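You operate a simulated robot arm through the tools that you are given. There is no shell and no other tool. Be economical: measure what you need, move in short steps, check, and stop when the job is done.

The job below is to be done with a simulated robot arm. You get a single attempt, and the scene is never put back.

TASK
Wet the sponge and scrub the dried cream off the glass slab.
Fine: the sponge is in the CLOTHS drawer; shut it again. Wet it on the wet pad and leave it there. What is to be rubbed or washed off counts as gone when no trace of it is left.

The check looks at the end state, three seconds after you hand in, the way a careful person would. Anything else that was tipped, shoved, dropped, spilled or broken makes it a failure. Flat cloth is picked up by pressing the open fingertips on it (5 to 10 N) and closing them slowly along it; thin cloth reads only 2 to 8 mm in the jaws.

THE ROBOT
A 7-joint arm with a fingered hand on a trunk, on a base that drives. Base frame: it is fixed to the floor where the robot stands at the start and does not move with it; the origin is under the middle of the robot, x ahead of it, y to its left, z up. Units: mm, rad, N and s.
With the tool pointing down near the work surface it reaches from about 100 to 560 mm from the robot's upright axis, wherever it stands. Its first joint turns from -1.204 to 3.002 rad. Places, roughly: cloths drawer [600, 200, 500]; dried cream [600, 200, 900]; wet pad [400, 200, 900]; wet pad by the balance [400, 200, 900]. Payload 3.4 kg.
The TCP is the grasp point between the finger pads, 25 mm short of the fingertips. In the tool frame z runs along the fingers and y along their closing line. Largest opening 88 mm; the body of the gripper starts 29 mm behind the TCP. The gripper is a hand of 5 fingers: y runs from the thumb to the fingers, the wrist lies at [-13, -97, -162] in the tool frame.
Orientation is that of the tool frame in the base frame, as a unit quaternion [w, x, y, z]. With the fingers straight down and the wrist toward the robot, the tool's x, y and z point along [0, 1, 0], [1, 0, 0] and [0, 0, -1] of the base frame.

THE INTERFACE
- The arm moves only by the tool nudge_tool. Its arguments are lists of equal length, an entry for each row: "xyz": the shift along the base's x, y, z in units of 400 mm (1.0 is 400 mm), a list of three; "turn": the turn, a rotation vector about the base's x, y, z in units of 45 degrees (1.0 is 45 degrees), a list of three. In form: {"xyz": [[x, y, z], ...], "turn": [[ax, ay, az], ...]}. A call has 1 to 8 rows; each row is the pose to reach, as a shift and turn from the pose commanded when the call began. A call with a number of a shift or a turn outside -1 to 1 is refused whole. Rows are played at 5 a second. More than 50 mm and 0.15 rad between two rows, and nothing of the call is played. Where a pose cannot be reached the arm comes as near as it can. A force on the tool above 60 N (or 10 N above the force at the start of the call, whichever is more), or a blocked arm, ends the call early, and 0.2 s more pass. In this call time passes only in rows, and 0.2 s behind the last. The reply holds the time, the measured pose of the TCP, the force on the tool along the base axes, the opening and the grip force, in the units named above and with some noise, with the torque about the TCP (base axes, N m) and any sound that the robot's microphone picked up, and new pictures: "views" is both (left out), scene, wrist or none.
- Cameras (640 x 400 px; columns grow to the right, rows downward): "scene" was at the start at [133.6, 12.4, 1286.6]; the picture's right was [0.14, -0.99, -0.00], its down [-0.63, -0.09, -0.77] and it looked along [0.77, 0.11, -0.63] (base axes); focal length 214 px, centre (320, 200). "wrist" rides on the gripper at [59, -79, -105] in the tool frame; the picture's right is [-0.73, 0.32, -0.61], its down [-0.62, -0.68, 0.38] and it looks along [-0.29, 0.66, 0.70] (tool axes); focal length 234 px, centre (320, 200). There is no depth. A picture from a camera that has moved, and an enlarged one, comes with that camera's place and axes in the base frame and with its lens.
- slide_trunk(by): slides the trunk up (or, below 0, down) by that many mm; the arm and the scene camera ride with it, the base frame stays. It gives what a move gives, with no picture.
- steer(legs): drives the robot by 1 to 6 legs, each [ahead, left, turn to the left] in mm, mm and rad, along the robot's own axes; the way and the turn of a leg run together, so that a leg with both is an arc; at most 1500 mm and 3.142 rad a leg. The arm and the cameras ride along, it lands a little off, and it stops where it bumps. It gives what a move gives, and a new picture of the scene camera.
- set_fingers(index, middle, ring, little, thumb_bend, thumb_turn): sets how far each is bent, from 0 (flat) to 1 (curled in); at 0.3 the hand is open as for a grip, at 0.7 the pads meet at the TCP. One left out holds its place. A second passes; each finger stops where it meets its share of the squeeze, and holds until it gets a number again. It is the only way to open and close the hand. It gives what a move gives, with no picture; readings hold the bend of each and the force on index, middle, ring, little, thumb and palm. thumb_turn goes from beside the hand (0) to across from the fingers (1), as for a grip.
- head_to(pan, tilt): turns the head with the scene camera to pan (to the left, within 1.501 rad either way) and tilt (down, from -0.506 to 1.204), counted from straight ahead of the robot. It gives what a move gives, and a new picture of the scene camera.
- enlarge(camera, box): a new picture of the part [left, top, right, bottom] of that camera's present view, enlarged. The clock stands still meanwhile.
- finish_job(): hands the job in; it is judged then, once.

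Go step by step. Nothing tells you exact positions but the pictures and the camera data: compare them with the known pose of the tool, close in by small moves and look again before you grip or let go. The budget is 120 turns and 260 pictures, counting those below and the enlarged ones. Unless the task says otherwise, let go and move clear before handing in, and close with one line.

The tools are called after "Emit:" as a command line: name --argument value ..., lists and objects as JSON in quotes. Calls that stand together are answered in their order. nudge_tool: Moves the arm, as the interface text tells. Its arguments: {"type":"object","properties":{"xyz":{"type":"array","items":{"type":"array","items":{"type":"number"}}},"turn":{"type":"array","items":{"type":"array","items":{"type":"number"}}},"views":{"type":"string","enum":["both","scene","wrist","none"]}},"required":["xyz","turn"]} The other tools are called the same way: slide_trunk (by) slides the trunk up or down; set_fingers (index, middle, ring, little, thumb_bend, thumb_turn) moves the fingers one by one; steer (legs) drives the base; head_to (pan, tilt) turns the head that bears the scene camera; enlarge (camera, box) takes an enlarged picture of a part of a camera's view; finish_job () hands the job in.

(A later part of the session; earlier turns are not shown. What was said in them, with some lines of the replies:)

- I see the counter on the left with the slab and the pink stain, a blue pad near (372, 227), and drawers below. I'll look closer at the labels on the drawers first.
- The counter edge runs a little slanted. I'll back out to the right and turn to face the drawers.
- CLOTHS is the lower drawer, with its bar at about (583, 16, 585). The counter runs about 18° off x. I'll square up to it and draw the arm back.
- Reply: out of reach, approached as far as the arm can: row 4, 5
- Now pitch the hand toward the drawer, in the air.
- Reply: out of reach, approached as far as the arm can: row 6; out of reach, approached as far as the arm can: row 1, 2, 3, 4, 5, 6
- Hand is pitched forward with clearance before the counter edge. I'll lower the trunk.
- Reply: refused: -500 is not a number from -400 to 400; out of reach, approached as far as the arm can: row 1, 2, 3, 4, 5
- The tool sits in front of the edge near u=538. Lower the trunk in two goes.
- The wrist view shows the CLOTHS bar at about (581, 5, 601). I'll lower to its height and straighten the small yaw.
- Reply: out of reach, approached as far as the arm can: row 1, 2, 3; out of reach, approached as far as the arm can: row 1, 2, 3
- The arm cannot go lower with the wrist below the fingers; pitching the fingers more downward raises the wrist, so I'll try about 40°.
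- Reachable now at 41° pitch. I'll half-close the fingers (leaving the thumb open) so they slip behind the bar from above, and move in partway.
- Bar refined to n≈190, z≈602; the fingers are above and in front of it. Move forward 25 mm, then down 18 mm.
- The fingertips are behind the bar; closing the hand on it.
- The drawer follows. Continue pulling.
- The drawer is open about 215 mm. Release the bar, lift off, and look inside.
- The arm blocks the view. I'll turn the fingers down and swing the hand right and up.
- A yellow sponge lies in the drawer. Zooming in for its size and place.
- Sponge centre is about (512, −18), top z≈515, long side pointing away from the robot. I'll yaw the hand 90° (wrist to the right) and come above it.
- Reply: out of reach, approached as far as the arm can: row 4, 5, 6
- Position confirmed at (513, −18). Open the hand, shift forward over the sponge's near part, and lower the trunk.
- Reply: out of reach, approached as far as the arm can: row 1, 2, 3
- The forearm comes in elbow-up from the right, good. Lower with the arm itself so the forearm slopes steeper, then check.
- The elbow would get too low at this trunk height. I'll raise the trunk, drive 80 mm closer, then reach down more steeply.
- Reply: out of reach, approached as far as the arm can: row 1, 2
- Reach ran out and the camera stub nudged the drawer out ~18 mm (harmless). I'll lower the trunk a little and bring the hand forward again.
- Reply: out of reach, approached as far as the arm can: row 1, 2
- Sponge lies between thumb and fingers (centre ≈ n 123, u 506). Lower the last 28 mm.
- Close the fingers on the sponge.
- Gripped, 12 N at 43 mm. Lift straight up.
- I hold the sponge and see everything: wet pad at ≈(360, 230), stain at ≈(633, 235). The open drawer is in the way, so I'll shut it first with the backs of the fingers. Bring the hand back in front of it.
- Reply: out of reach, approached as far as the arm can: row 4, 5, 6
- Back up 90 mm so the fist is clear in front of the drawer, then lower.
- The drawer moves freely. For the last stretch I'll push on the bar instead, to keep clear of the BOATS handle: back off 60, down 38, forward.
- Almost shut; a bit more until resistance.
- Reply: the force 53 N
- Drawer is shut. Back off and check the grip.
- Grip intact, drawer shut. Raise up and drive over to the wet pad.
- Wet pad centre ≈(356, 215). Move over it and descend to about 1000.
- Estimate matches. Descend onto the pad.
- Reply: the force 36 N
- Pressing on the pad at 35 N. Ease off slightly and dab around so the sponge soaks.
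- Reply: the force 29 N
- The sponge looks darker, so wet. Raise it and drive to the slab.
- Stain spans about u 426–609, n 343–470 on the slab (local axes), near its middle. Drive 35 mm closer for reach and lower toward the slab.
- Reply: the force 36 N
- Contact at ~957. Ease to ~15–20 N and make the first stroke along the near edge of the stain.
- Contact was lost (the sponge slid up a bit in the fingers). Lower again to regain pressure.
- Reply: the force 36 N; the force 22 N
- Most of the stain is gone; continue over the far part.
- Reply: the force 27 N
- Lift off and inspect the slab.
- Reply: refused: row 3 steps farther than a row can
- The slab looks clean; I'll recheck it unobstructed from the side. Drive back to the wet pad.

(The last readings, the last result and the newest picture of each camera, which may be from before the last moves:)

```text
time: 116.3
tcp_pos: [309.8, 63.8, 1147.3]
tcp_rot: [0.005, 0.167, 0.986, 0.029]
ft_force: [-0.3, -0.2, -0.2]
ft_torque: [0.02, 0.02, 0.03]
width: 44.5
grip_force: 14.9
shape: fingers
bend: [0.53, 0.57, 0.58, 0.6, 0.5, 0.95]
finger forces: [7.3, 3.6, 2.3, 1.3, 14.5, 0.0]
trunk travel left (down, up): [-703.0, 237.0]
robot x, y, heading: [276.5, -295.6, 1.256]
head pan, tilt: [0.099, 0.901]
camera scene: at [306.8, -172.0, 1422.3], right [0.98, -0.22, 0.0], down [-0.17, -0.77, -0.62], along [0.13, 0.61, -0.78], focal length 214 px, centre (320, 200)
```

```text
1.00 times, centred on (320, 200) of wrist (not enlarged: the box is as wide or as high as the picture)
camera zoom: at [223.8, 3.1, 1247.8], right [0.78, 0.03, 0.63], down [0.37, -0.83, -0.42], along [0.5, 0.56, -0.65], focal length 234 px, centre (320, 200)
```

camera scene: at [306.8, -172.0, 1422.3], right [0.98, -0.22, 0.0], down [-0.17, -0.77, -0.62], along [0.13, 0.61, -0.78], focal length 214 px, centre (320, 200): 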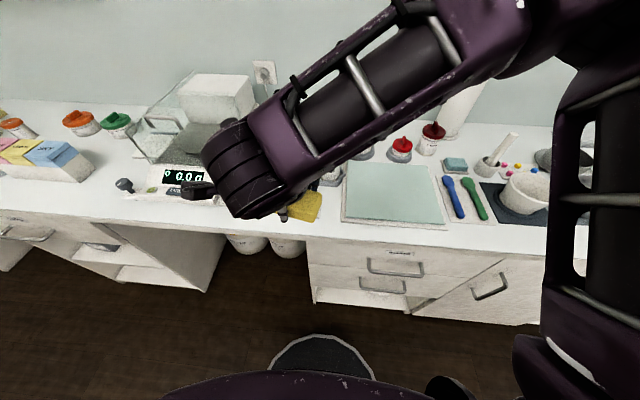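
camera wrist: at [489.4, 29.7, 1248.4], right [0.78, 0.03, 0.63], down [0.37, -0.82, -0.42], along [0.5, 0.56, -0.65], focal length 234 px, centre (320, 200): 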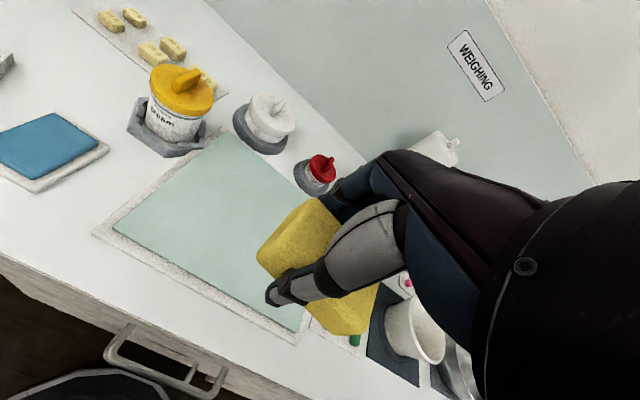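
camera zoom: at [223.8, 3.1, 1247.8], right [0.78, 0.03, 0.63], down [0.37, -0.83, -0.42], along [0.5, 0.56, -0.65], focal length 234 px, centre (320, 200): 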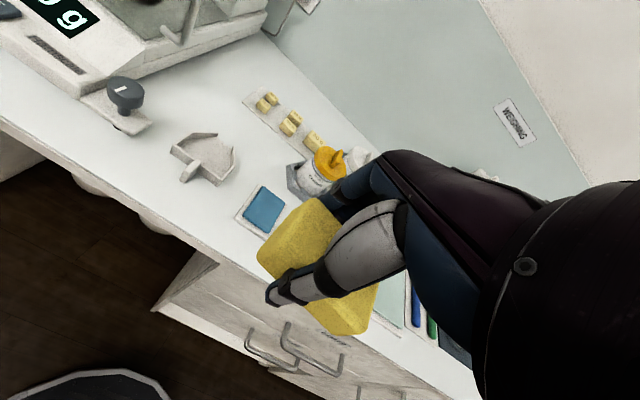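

Slab is clean. Pad confirmed at (356, 213). Move above it.

Emit:
nudge_tool --xyz '[[0.017, 0.077, -0.06], [0.034, 0.153, -0.12], [0.051, 0.23, -0.18], [0.068, 0.306, -0.24], [0.085, 0.383, -0.3], [0.085, 0.383, -0.375]]' --turn '[[0, 0, 0], [0, 0, 0], [0, 0, 0], [0, 0, 0], [0, 0, 0], [0, 0, 0]]' --views "both"

Emit:
enlarge --camera "scene" --box '[200, 130, 480, 260]'

Emit:
enlarge --camera "wrist" --box '[180, 170, 420, 380]'

```text
time: 117.7
tcp_pos: [342.2, 218.0, 997.5]
tcp_rot: [0.006, 0.166, 0.986, 0.03]
ft_force: [0.6, -0.8, -0.1]
ft_torque: [0.0, 0.01, 0.0]
width: 44.8
grip_force: 14.0
shape: fingers
bend: [0.53, 0.57, 0.58, 0.6, 0.5, 0.95]
finger forces: [7.3, 3.6, 2.3, 1.3, 14.4, 0.0]
trunk travel left (down, up): [-703.0, 237.0]
robot x, y, heading: [275.3, -297.3, 1.256]
head pan, tilt: [0.099, 0.901]
camera scene: at [306.9, -172.0, 1422.3], right [0.98, -0.22, 0.0], down [-0.17, -0.77, -0.62], along [0.13, 0.61, -0.78], focal length 214 px, centre (320, 200)
camera wrist: at [258.1, 156.6, 1098.1], right [0.78, 0.03, 0.63], down [0.37, -0.83, -0.42], along [0.5, 0.56, -0.65], focal length 234 px, centre (320, 200)
```

scene: 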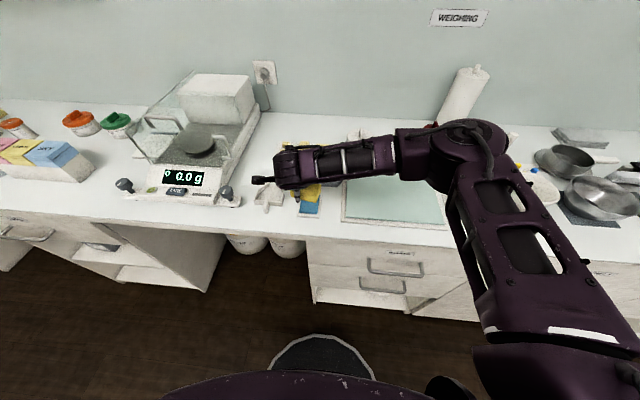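
wrist: 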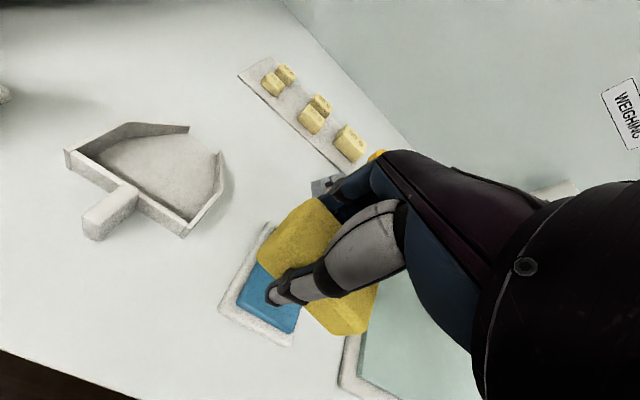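

```text
2.29 times, centred on (340, 195) of scene
camera zoom: at [306.9, -172.0, 1422.3], right [0.98, -0.22, 0.0], down [-0.17, -0.77, -0.62], along [0.13, 0.61, -0.78], focal length 490 px, centre (274, 211)
```

zoom: 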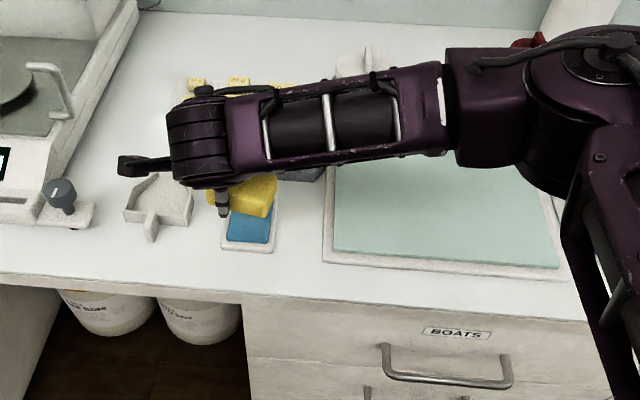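

```text
1.90 times, centred on (300, 275) of wrist
camera zoom: at [258.1, 156.6, 1098.1], right [0.78, 0.03, 0.63], down [0.37, -0.83, -0.42], along [0.5, 0.56, -0.65], focal length 446 px, centre (358, 57)
```

zoom: 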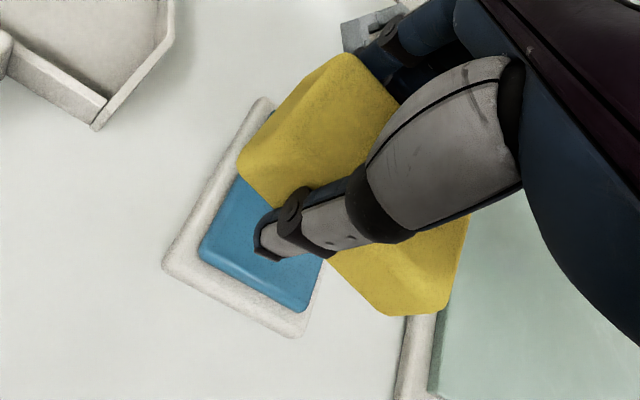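

Sponge is nearly above the pad; shift 10 mm forward and 5 mm right, then lower gently.

Emit:
nudge_tool --xyz '[[0.0195, 0.02, -0.05], [0.0195, 0.02, -0.09], [0.0195, 0.02, -0.105]]' --turn '[[0, 0, 0], [0, 0, 0], [0, 0, 0]]' --views "none"

```text
time: 118.5
tcp_pos: [350.1, 226.4, 955.0]
tcp_rot: [0.006, 0.166, 0.986, 0.029]
ft_force: [0.4, -0.7, -0.2]
ft_torque: [0.01, 0.02, 0.02]
width: 45.0
grip_force: 14.5
shape: fingers
bend: [0.53, 0.57, 0.58, 0.6, 0.5, 0.95]
finger forces: [7.3, 3.5, 2.2, 1.3, 14.5, 0.0]
trunk travel left (down, up): [-703.0, 237.0]
robot x, y, heading: [274.5, -291.5, 1.255]
head pan, tilt: [0.099, 0.901]
```

Emit:
nudge_tool --xyz '[[0, 0, -0.0075], [0, 0, -0.015]]' --turn '[[0, 0, 0], [0, 0, 0]]' --views "both"

Emit:
enlarge --camera "scene" --box '[240, 160, 360, 240]'

Emit:
enlarge --camera "wrist" --box '[180, 170, 420, 380]'

```text
time: 119.1
tcp_pos: [350.7, 226.3, 948.6]
tcp_rot: [0.005, 0.166, 0.986, 0.03]
ft_force: [-0.6, 0.4, -0.3]
ft_torque: [-0.02, 0.02, -0.01]
width: 44.5
grip_force: 14.4
shape: fingers
bend: [0.53, 0.57, 0.58, 0.6, 0.5, 0.95]
finger forces: [7.3, 3.6, 2.3, 1.2, 14.4, 0.0]
trunk travel left (down, up): [-703.0, 237.0]
robot x, y, heading: [280.3, -295.4, 1.252]
head pan, tilt: [0.099, 0.901]
camera scene: at [306.8, -172.0, 1422.3], right [0.98, -0.22, 0.0], down [-0.17, -0.77, -0.62], along [0.13, 0.61, -0.78], focal length 214 px, centre (320, 200)
camera wrist: at [265.6, 164.8, 1050.1], right [0.78, 0.03, 0.63], down [0.37, -0.83, -0.42], along [0.5, 0.56, -0.65], focal length 234 px, centre (320, 200)
```

scene: 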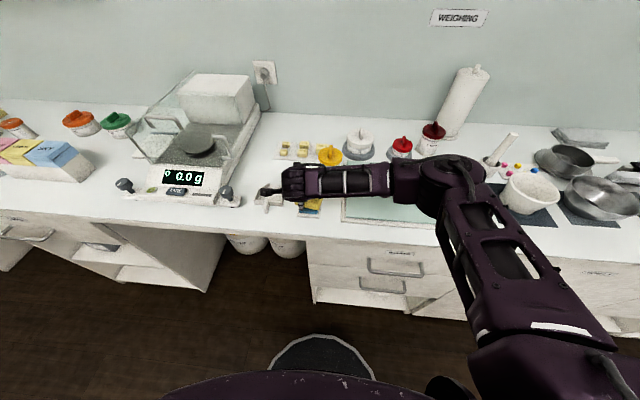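
wrist: 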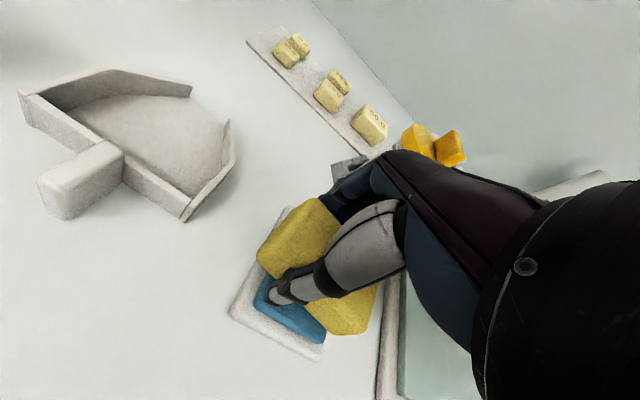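

```text
5.00 times, centred on (300, 200) of scene
camera zoom: at [306.8, -172.0, 1422.3], right [0.98, -0.22, 0.0], down [-0.17, -0.77, -0.62], along [0.13, 0.61, -0.78], focal length 1072 px, centre (420, 200)
```

zoom: 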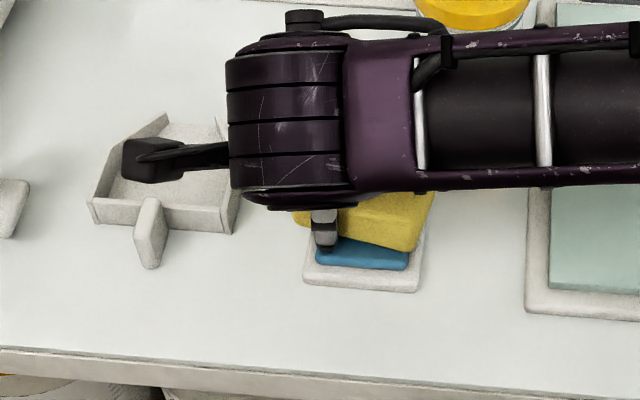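

```text
1.90 times, centred on (300, 275) of wrist
camera zoom: at [265.6, 164.8, 1050.1], right [0.78, 0.03, 0.63], down [0.37, -0.83, -0.42], along [0.5, 0.56, -0.65], focal length 446 px, centre (358, 57)
```

zoom: 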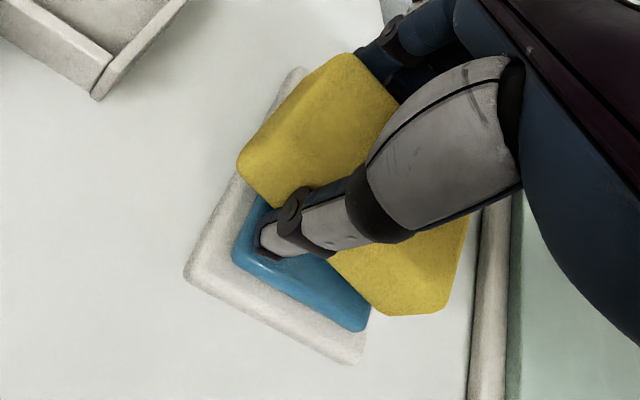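

Sponge centre is ~10 mm too far forward; shift back and lower until touch.

Emit:
nudge_tool --xyz '[[-0.0079, -0.0237, 0], [-0.0079, -0.0237, -0.008], [-0.0079, -0.0237, -0.013]]' --turn '[[0, 0, 0], [0, 0, 0], [0, 0, 0]]' --views "none"

```text
time: 119.9
tcp_pos: [347.2, 214.7, 946.8]
tcp_rot: [0.004, 0.167, 0.985, 0.034]
ft_force: [0.0, 3.9, 22.7]
ft_torque: [0.16, -0.22, 0.09]
width: 44.6
grip_force: 21.7
shape: fingers
bend: [0.53, 0.56, 0.58, 0.61, 0.5, 0.95]
finger forces: [7.5, 12.3, 3.1, 1.9, 17.7, 0.0]
trunk travel left (down, up): [-703.0, 237.0]
robot x, y, heading: [275.2, -295.2, 1.253]
head pan, tilt: [0.099, 0.901]
```

Contact. Ease off and open the hand.

Emit:
nudge_tool --xyz '[[0, 0, 0.006]]' --turn '[[0, 0, 0]]' --views "none"

Emit:
set_fingers --index 0.45 --middle 0.45 --ring 0.45 --little 0.45 --thumb_bend 0.38

Emit:
set_fingers --index 0.3 --middle 0.3 --ring 0.3 --little 0.3 --thumb_bend 0.3

Emit:
enlarge --camera "wrist" --box '[180, 170, 420, 380]'

```text
time: 120.3
tcp_pos: [346.5, 214.7, 948.1]
tcp_rot: [0.007, 0.167, 0.985, 0.03]
ft_force: [-0.2, 6.3, 19.0]
ft_torque: [0.26, -0.24, 0.09]
width: 44.9
grip_force: 20.5
shape: fingers
bend: [0.52, 0.55, 0.58, 0.61, 0.5, 0.95]
finger forces: [7.9, 11.7, 3.4, 2.2, 16.3, 0.0]
trunk travel left (down, up): [-703.0, 237.0]
robot x, y, heading: [275.3, -294.2, 1.261]
head pan, tilt: [0.099, 0.901]
```

```text
time: 121.3
tcp_pos: [346.9, 214.5, 948.5]
tcp_rot: [0.006, 0.167, 0.985, 0.03]
ft_force: [0.1, -0.4, 3.3]
ft_torque: [0.07, -0.07, -0.03]
width: 59.6
grip_force: 2.1
shape: fingers
bend: [0.45, 0.46, 0.45, 0.45, 0.38, 0.97]
finger forces: [0.0, 3.4, 0.1, 0.0, 0.1, 0.0]
trunk travel left (down, up): [-703.0, 237.0]
robot x, y, heading: [274.0, -299.4, 1.257]
head pan, tilt: [0.099, 0.901]
```

```text
time: 122.3
tcp_pos: [346.0, 215.3, 947.4]
tcp_rot: [0.005, 0.166, 0.986, 0.029]
ft_force: [-0.4, 0.2, -0.7]
ft_torque: [-0.03, -0.04, 0.01]
width: 84.5
grip_force: 0.0
shape: fingers
bend: [0.3, 0.3, 0.3, 0.3, 0.3, 0.97]
finger forces: [0.0, 0.0, 0.1, 0.0, 0.1, 0.1]
trunk travel left (down, up): [-703.0, 237.0]
robot x, y, heading: [277.7, -295.4, 1.256]
head pan, tilt: [0.099, 0.901]
```

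```text
1.90 times, centred on (300, 275) of wrist
camera zoom: at [262.0, 154.7, 1046.9], right [0.78, 0.03, 0.63], down [0.37, -0.83, -0.42], along [0.5, 0.56, -0.65], focal length 446 px, centre (358, 57)
```

zoom: 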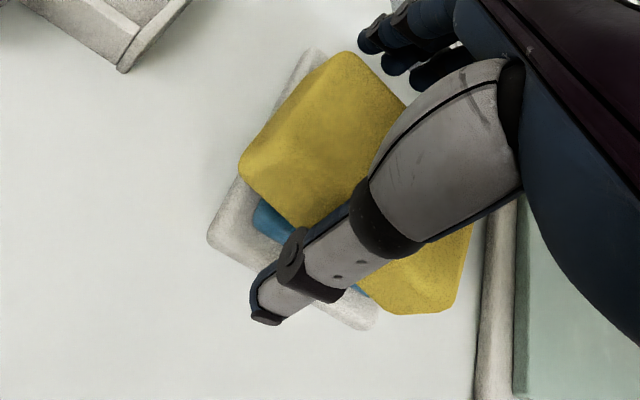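

Released. Lift straight up, then back away and look.

Emit:
nudge_tool --xyz '[[0, 0, 0.04], [0, 0, 0.09], [0, 0, 0.19], [0, 0, 0.29], [0, -0.05, 0.38]]' --turn '[[0, 0, 0], [0, 0, 0], [0, 0, 0], [0, 0, 0], [0, 0, 0]]' --views "none"

Emit:
steer --legs '[[-300, 0, 0], [0, -150, 0]]'

Emit:
enlarge --camera "wrist" --box '[0, 0, 640, 400]'

```text
time: 123.5
tcp_pos: [347.4, 193.3, 1100.6]
tcp_rot: [0.006, 0.166, 0.986, 0.03]
ft_force: [-0.5, -0.1, -0.1]
ft_torque: [-0.01, 0.02, 0.01]
width: 84.6
grip_force: 0.0
shape: fingers
bend: [0.3, 0.3, 0.3, 0.3, 0.3, 0.97]
finger forces: [0.0, 0.1, 0.0, 0.0, 0.0, 0.1]
trunk travel left (down, up): [-703.0, 237.0]
robot x, y, heading: [273.8, -295.9, 1.253]
head pan, tilt: [0.099, 0.901]
```

```text
time: 126.5
tcp_pos: [395.5, -138.9, 1101.4]
tcp_rot: [0.006, 0.166, 0.986, 0.029]
ft_force: [-0.6, -0.4, 0.2]
ft_torque: [0.03, 0.0, -0.02]
width: 84.3
grip_force: 0.0
shape: fingers
bend: [0.3, 0.3, 0.3, 0.3, 0.3, 0.97]
finger forces: [0.0, 0.1, 0.0, 0.0, 0.0, 0.0]
trunk travel left (down, up): [-703.0, 237.0]
robot x, y, heading: [324.2, -629.2, 1.252]
head pan, tilt: [0.099, 0.901]
camera scene: at [356.1, -505.3, 1422.3], right [0.98, -0.21, 0.0], down [-0.17, -0.77, -0.62], along [0.13, 0.61, -0.78], focal length 214 px, centre (320, 200)
```

scene: 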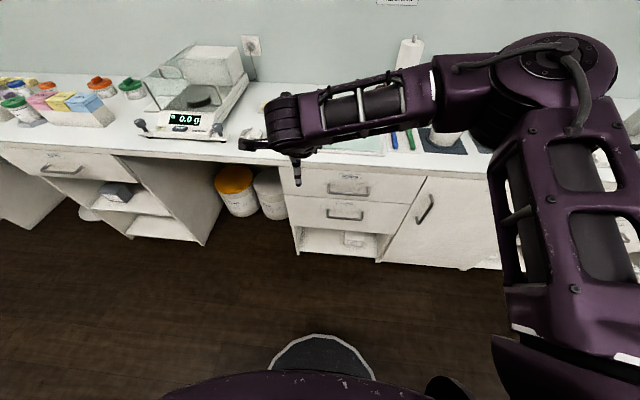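

```text
1.00 times, centred on (320, 200) of wrist (not enlarged: the box is as wide or as high as the picture)
camera zoom: at [310.9, -199.1, 1200.0], right [0.78, 0.03, 0.63], down [0.38, -0.82, -0.42], along [0.5, 0.56, -0.65], focal length 234 px, centre (320, 200)
```

zoom: 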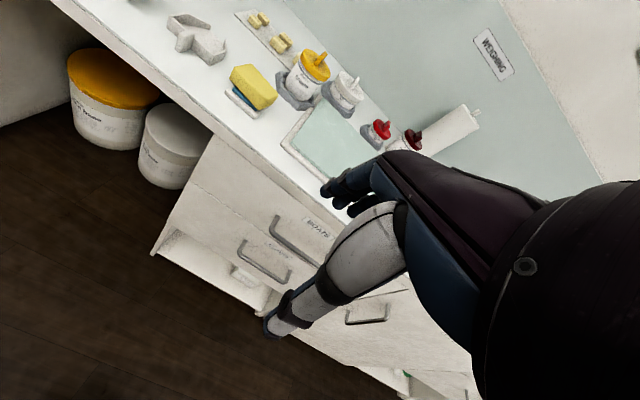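

Emit:
slide_trunk --by 230

Emit:
steer --legs '[[0, -200, 0]]'

Emit:
head_to --pan 0.45 --tilt 0.75

Emit:
enlarge --camera "wrist" --box '[0, 0, 330, 250]'

```text
time: 128.9
tcp_pos: [395.2, -138.6, 1329.3]
tcp_rot: [0.006, 0.165, 0.986, 0.029]
ft_force: [0.3, 0.1, 0.2]
ft_torque: [-0.02, 0.0, -0.02]
width: 84.3
grip_force: 0.1
shape: fingers
bend: [0.3, 0.3, 0.3, 0.3, 0.3, 0.97]
finger forces: [0.0, 0.1, 0.0, 0.0, 0.0, 0.1]
trunk travel left (down, up): [-933.0, 7.0]
robot x, y, heading: [326.6, -627.3, 1.257]
head pan, tilt: [0.099, 0.901]
```

```text
time: 130.6
tcp_pos: [584.3, -198.7, 1329.7]
tcp_rot: [0.006, 0.165, 0.986, 0.029]
ft_force: [0.2, -0.4, 0.3]
ft_torque: [0.03, -0.01, 0.0]
width: 84.5
grip_force: 0.1
shape: fingers
bend: [0.3, 0.3, 0.3, 0.3, 0.3, 0.97]
finger forces: [0.1, 0.0, 0.0, 0.0, 0.1, 0.1]
trunk travel left (down, up): [-933.0, 7.0]
robot x, y, heading: [515.0, -689.2, 1.256]
head pan, tilt: [0.099, 0.901]
camera scene: at [544.0, -566.6, 1652.3], right [0.98, -0.21, 0.0], down [-0.17, -0.77, -0.62], along [0.13, 0.61, -0.78], focal length 214 px, centre (320, 200)
```

scene: 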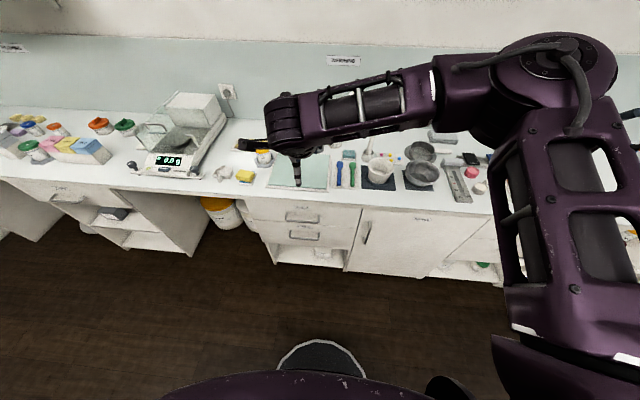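

```text
time: 131.4
tcp_pos: [588.1, -199.8, 1330.1]
tcp_rot: [0.005, 0.166, 0.986, 0.029]
ft_force: [1.1, 0.6, 0.4]
ft_torque: [-0.04, 0.04, -0.03]
width: 84.5
grip_force: 0.1
shape: fingers
bend: [0.3, 0.3, 0.3, 0.3, 0.3, 0.97]
finger forces: [0.0, 0.0, 0.1, 0.0, 0.0, 0.1]
trunk travel left (down, up): [-933.0, 7.0]
robot x, y, heading: [514.4, -689.5, 1.254]
head pan, tilt: [0.45, 0.75]
camera scene: at [520.7, -559.5, 1664.2], right [0.99, 0.13, 0.0], down [0.09, -0.68, -0.73], along [-0.1, 0.72, -0.68], focal length 214 px, centre (320, 200)
```

scene: 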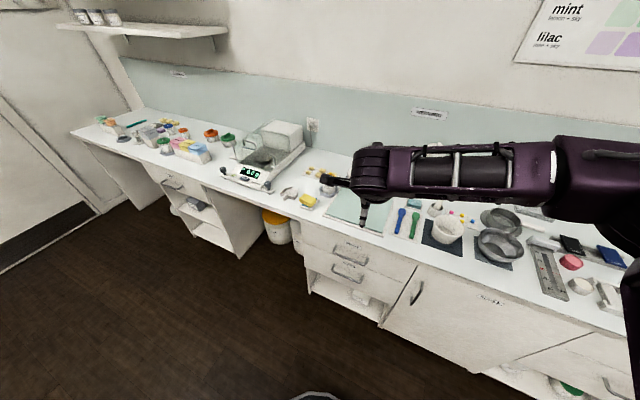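

```text
1.60 times, centred on (165, 125) of wrist
camera zoom: at [502.9, -261.6, 1430.1], right [0.78, 0.03, 0.63], down [0.37, -0.83, -0.42], along [0.5, 0.56, -0.66], focal length 375 px, centre (568, 320)
```

zoom: 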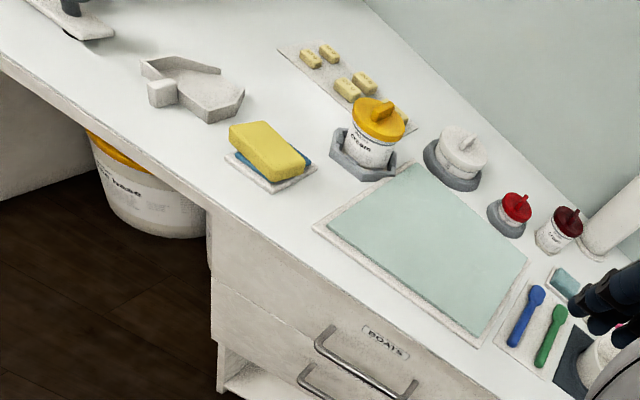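

Emit:
enlarge --camera "wrist" --box '[160, 70, 290, 180]'

Emit:
enlarge --camera "scene" --box '[280, 210, 430, 330]'

```text
3.64 times, centred on (225, 125) of wrist
camera zoom: at [502.9, -261.6, 1430.1], right [0.78, 0.03, 0.63], down [0.37, -0.83, -0.42], along [0.5, 0.56, -0.66], focal length 852 px, centre (666, 473)
```

zoom: 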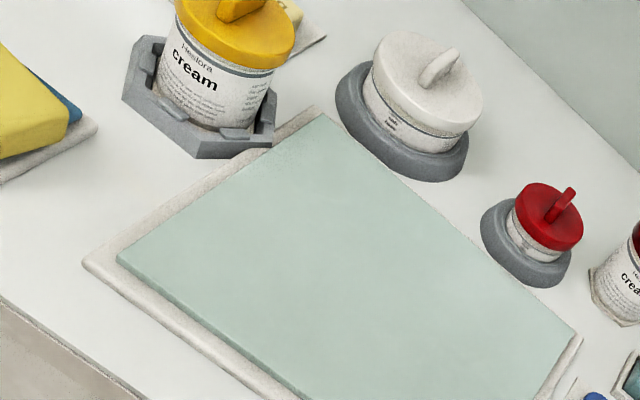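

```text
3.33 times, centred on (355, 270) of scene
camera zoom: at [520.7, -559.5, 1664.2], right [0.99, 0.13, 0.0], down [0.09, -0.68, -0.73], along [-0.1, 0.72, -0.68], focal length 715 px, centre (203, -33)
```

zoom: 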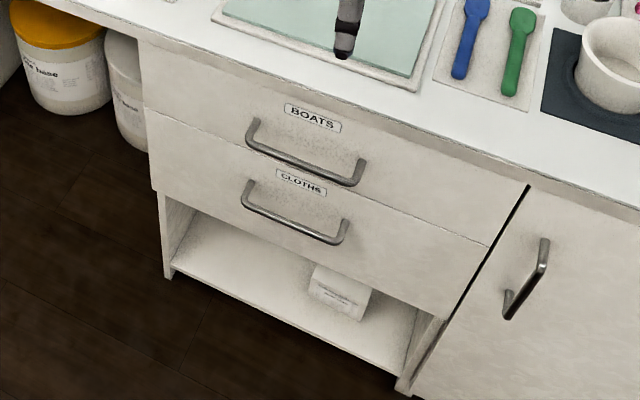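

The slab shows no trace of cream, the CLOTHS drawer is flush, and the sponge rests on the wet pad with the hand well clear. I'm handing the job in.

Emit:
finish_job

```text
The job is handed in.
```

The dried cream is scrubbed off the glass slab with no trace visible, the CLOTHS drawer is shut, and the wet sponge is back on the wet pad.
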